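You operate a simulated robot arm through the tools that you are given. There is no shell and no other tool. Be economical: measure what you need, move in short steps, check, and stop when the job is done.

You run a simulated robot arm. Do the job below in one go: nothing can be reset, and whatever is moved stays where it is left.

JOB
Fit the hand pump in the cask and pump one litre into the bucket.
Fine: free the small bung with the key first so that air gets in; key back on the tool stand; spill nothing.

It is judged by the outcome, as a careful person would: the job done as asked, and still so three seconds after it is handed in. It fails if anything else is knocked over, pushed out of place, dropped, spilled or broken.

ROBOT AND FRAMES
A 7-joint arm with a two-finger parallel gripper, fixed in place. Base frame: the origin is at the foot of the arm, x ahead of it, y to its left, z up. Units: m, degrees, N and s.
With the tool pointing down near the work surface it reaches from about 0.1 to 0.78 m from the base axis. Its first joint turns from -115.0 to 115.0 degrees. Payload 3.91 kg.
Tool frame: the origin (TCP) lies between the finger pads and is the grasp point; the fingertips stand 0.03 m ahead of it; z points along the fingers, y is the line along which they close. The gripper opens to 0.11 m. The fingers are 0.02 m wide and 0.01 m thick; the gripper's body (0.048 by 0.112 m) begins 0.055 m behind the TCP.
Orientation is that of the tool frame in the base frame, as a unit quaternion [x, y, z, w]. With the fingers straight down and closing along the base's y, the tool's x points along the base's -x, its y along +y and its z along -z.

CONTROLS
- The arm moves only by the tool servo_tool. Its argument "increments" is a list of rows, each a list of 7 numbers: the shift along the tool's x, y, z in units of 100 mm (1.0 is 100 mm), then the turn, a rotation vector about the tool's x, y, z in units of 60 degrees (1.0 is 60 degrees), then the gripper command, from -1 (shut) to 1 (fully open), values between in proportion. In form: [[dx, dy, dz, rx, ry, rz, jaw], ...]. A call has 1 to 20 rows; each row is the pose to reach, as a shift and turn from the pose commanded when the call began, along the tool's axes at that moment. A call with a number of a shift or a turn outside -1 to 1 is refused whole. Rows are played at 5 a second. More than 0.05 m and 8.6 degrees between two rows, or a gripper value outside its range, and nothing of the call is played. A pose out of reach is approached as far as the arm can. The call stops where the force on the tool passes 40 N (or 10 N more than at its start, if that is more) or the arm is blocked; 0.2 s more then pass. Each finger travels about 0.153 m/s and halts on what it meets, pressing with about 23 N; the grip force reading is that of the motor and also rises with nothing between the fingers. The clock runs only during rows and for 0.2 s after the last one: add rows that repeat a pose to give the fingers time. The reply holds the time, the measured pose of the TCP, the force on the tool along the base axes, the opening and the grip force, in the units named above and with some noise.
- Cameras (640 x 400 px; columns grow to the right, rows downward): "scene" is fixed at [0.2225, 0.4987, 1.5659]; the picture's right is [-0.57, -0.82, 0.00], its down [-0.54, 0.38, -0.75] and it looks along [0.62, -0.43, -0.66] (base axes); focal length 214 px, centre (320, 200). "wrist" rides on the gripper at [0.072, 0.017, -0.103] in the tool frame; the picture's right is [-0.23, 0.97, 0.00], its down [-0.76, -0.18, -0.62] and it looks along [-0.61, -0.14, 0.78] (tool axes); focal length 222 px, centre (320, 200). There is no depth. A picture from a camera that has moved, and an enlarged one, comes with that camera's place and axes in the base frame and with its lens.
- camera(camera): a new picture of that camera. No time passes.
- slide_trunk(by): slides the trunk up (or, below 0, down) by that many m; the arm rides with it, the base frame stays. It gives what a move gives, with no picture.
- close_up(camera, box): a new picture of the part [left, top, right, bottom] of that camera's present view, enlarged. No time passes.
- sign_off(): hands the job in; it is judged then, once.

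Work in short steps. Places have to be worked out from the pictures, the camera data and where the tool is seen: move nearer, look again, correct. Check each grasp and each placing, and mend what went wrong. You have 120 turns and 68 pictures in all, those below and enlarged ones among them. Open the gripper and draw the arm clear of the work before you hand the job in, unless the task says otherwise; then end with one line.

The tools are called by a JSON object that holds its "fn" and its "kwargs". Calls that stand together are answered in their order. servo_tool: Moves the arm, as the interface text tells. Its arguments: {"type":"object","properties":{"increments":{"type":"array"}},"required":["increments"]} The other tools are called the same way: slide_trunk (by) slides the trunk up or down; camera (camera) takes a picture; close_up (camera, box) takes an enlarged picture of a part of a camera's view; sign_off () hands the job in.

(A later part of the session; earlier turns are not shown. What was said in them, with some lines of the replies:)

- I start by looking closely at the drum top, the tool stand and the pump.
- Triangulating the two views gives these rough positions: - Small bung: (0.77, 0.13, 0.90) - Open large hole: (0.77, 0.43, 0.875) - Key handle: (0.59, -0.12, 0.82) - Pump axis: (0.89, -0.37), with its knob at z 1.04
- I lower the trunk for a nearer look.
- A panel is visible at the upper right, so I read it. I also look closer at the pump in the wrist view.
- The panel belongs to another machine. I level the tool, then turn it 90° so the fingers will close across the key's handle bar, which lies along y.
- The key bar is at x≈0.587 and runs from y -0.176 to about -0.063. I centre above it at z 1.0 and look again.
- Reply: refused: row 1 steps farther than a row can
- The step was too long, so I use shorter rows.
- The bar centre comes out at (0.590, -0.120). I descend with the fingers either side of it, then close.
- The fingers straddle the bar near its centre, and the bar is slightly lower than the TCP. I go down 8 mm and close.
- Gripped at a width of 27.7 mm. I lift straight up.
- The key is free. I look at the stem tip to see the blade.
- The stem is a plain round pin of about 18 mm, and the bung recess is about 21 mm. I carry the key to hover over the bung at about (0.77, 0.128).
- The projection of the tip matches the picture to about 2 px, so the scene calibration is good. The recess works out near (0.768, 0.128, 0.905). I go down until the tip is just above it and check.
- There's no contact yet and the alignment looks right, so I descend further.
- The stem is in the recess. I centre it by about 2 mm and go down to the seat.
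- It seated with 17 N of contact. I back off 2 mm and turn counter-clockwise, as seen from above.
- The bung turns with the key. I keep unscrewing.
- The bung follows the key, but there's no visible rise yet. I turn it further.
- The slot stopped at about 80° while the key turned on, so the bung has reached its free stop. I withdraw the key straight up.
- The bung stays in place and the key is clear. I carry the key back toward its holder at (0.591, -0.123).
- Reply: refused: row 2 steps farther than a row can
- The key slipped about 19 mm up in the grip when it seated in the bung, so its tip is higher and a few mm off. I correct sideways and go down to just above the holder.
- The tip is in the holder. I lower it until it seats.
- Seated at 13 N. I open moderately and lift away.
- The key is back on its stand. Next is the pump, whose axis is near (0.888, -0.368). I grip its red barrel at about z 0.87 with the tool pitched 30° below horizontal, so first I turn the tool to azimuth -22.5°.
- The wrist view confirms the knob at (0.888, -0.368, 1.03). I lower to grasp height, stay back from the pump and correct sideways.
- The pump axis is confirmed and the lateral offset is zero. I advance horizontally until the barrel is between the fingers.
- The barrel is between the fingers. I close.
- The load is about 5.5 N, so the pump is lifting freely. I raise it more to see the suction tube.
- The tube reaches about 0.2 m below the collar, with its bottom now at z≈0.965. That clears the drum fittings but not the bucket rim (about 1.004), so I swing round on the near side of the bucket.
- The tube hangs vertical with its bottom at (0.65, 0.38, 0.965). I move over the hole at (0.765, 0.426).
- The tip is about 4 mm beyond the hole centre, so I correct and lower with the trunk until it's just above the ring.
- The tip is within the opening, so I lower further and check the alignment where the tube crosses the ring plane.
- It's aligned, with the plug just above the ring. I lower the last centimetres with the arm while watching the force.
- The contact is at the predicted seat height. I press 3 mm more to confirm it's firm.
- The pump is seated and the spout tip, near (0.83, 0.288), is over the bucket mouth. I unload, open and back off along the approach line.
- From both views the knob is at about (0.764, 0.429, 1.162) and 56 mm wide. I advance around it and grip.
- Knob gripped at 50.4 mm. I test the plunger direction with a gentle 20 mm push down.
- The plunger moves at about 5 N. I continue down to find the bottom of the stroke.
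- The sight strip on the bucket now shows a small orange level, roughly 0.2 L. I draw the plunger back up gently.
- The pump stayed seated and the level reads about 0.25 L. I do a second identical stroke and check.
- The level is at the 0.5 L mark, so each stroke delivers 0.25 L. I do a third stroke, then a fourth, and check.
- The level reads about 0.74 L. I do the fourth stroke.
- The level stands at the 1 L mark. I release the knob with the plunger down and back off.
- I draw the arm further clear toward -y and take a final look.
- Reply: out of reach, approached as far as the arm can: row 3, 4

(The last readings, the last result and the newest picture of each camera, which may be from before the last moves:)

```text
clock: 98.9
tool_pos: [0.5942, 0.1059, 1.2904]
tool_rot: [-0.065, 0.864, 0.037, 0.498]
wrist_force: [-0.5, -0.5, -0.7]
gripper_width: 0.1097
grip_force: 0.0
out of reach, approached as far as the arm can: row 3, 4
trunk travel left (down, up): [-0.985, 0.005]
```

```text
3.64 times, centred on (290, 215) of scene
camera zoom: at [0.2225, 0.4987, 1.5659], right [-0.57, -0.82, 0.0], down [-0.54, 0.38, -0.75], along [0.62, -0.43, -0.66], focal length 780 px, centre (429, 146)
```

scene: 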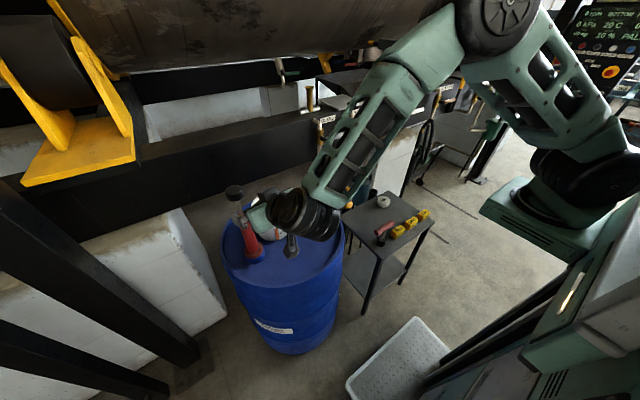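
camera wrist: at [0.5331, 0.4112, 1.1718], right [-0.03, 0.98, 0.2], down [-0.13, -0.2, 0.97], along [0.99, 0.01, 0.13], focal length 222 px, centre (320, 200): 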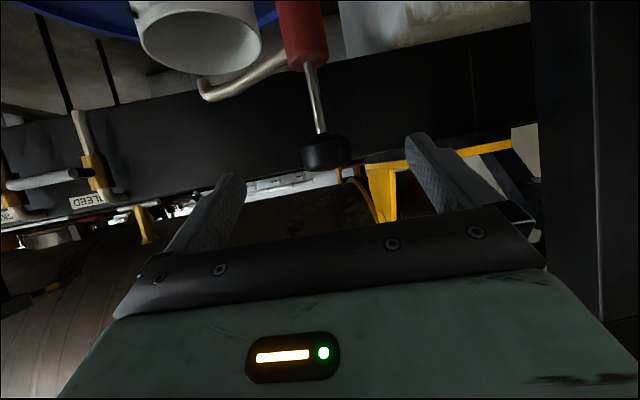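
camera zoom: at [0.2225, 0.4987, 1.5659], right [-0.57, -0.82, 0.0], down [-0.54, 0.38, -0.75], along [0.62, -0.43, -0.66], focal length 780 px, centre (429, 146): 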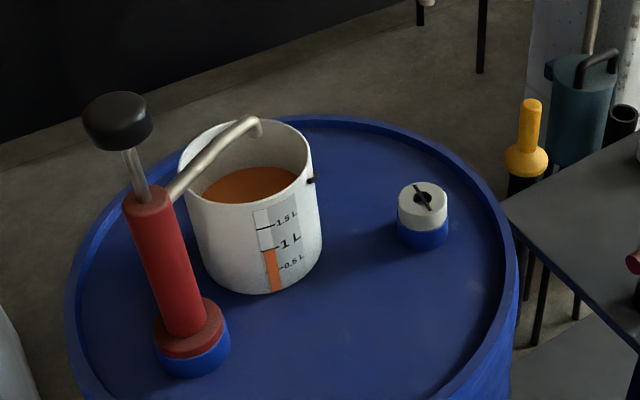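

The pump is seated, the bucket is upright, the bung is freed and nothing has spilled. I make one last check of the level and of the key on its stand.

{"fn": "close_up", "kwargs": {"camera": "scene", "box": [260, 205, 300, 245]}}

{"fn": "close_up", "kwargs": {"camera": "scene", "box": [335, 170, 445, 260]}}

```text
10.00 times, centred on (280, 225) of scene
camera zoom: at [0.2225, 0.4987, 1.5659], right [-0.57, -0.82, 0.0], down [-0.54, 0.38, -0.75], along [0.62, -0.43, -0.66], focal length 2145 px, centre (720, -50)
```

zoom: 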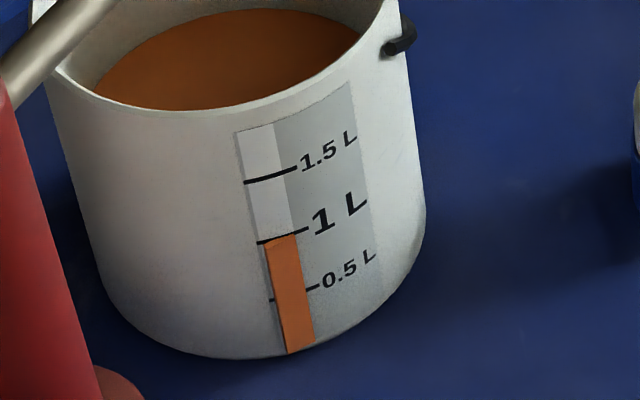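

```text
4.44 times, centred on (390, 215) of scene
camera zoom: at [0.2225, 0.4987, 1.5659], right [-0.57, -0.82, 0.0], down [-0.54, 0.38, -0.75], along [0.62, -0.43, -0.66], focal length 953 px, centre (9, 133)
```

zoom: 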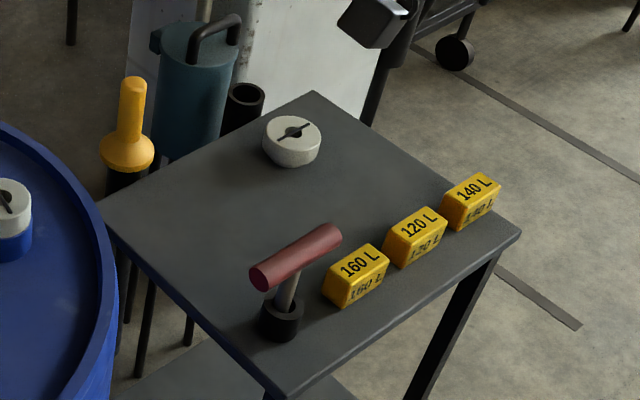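

The level is at the 1 L line, the key stands in its holder, and the arm is clear with the gripper open. I hand the job in.

{"fn": "sign_off", "kwargs": {}}

```text
The job is handed in.
```

I freed the small bung with the key, put the key back on the tool stand, fitted the pump in the cask and pumped one litre, reading at the 1 L mark, into the bucket with no spill seen.
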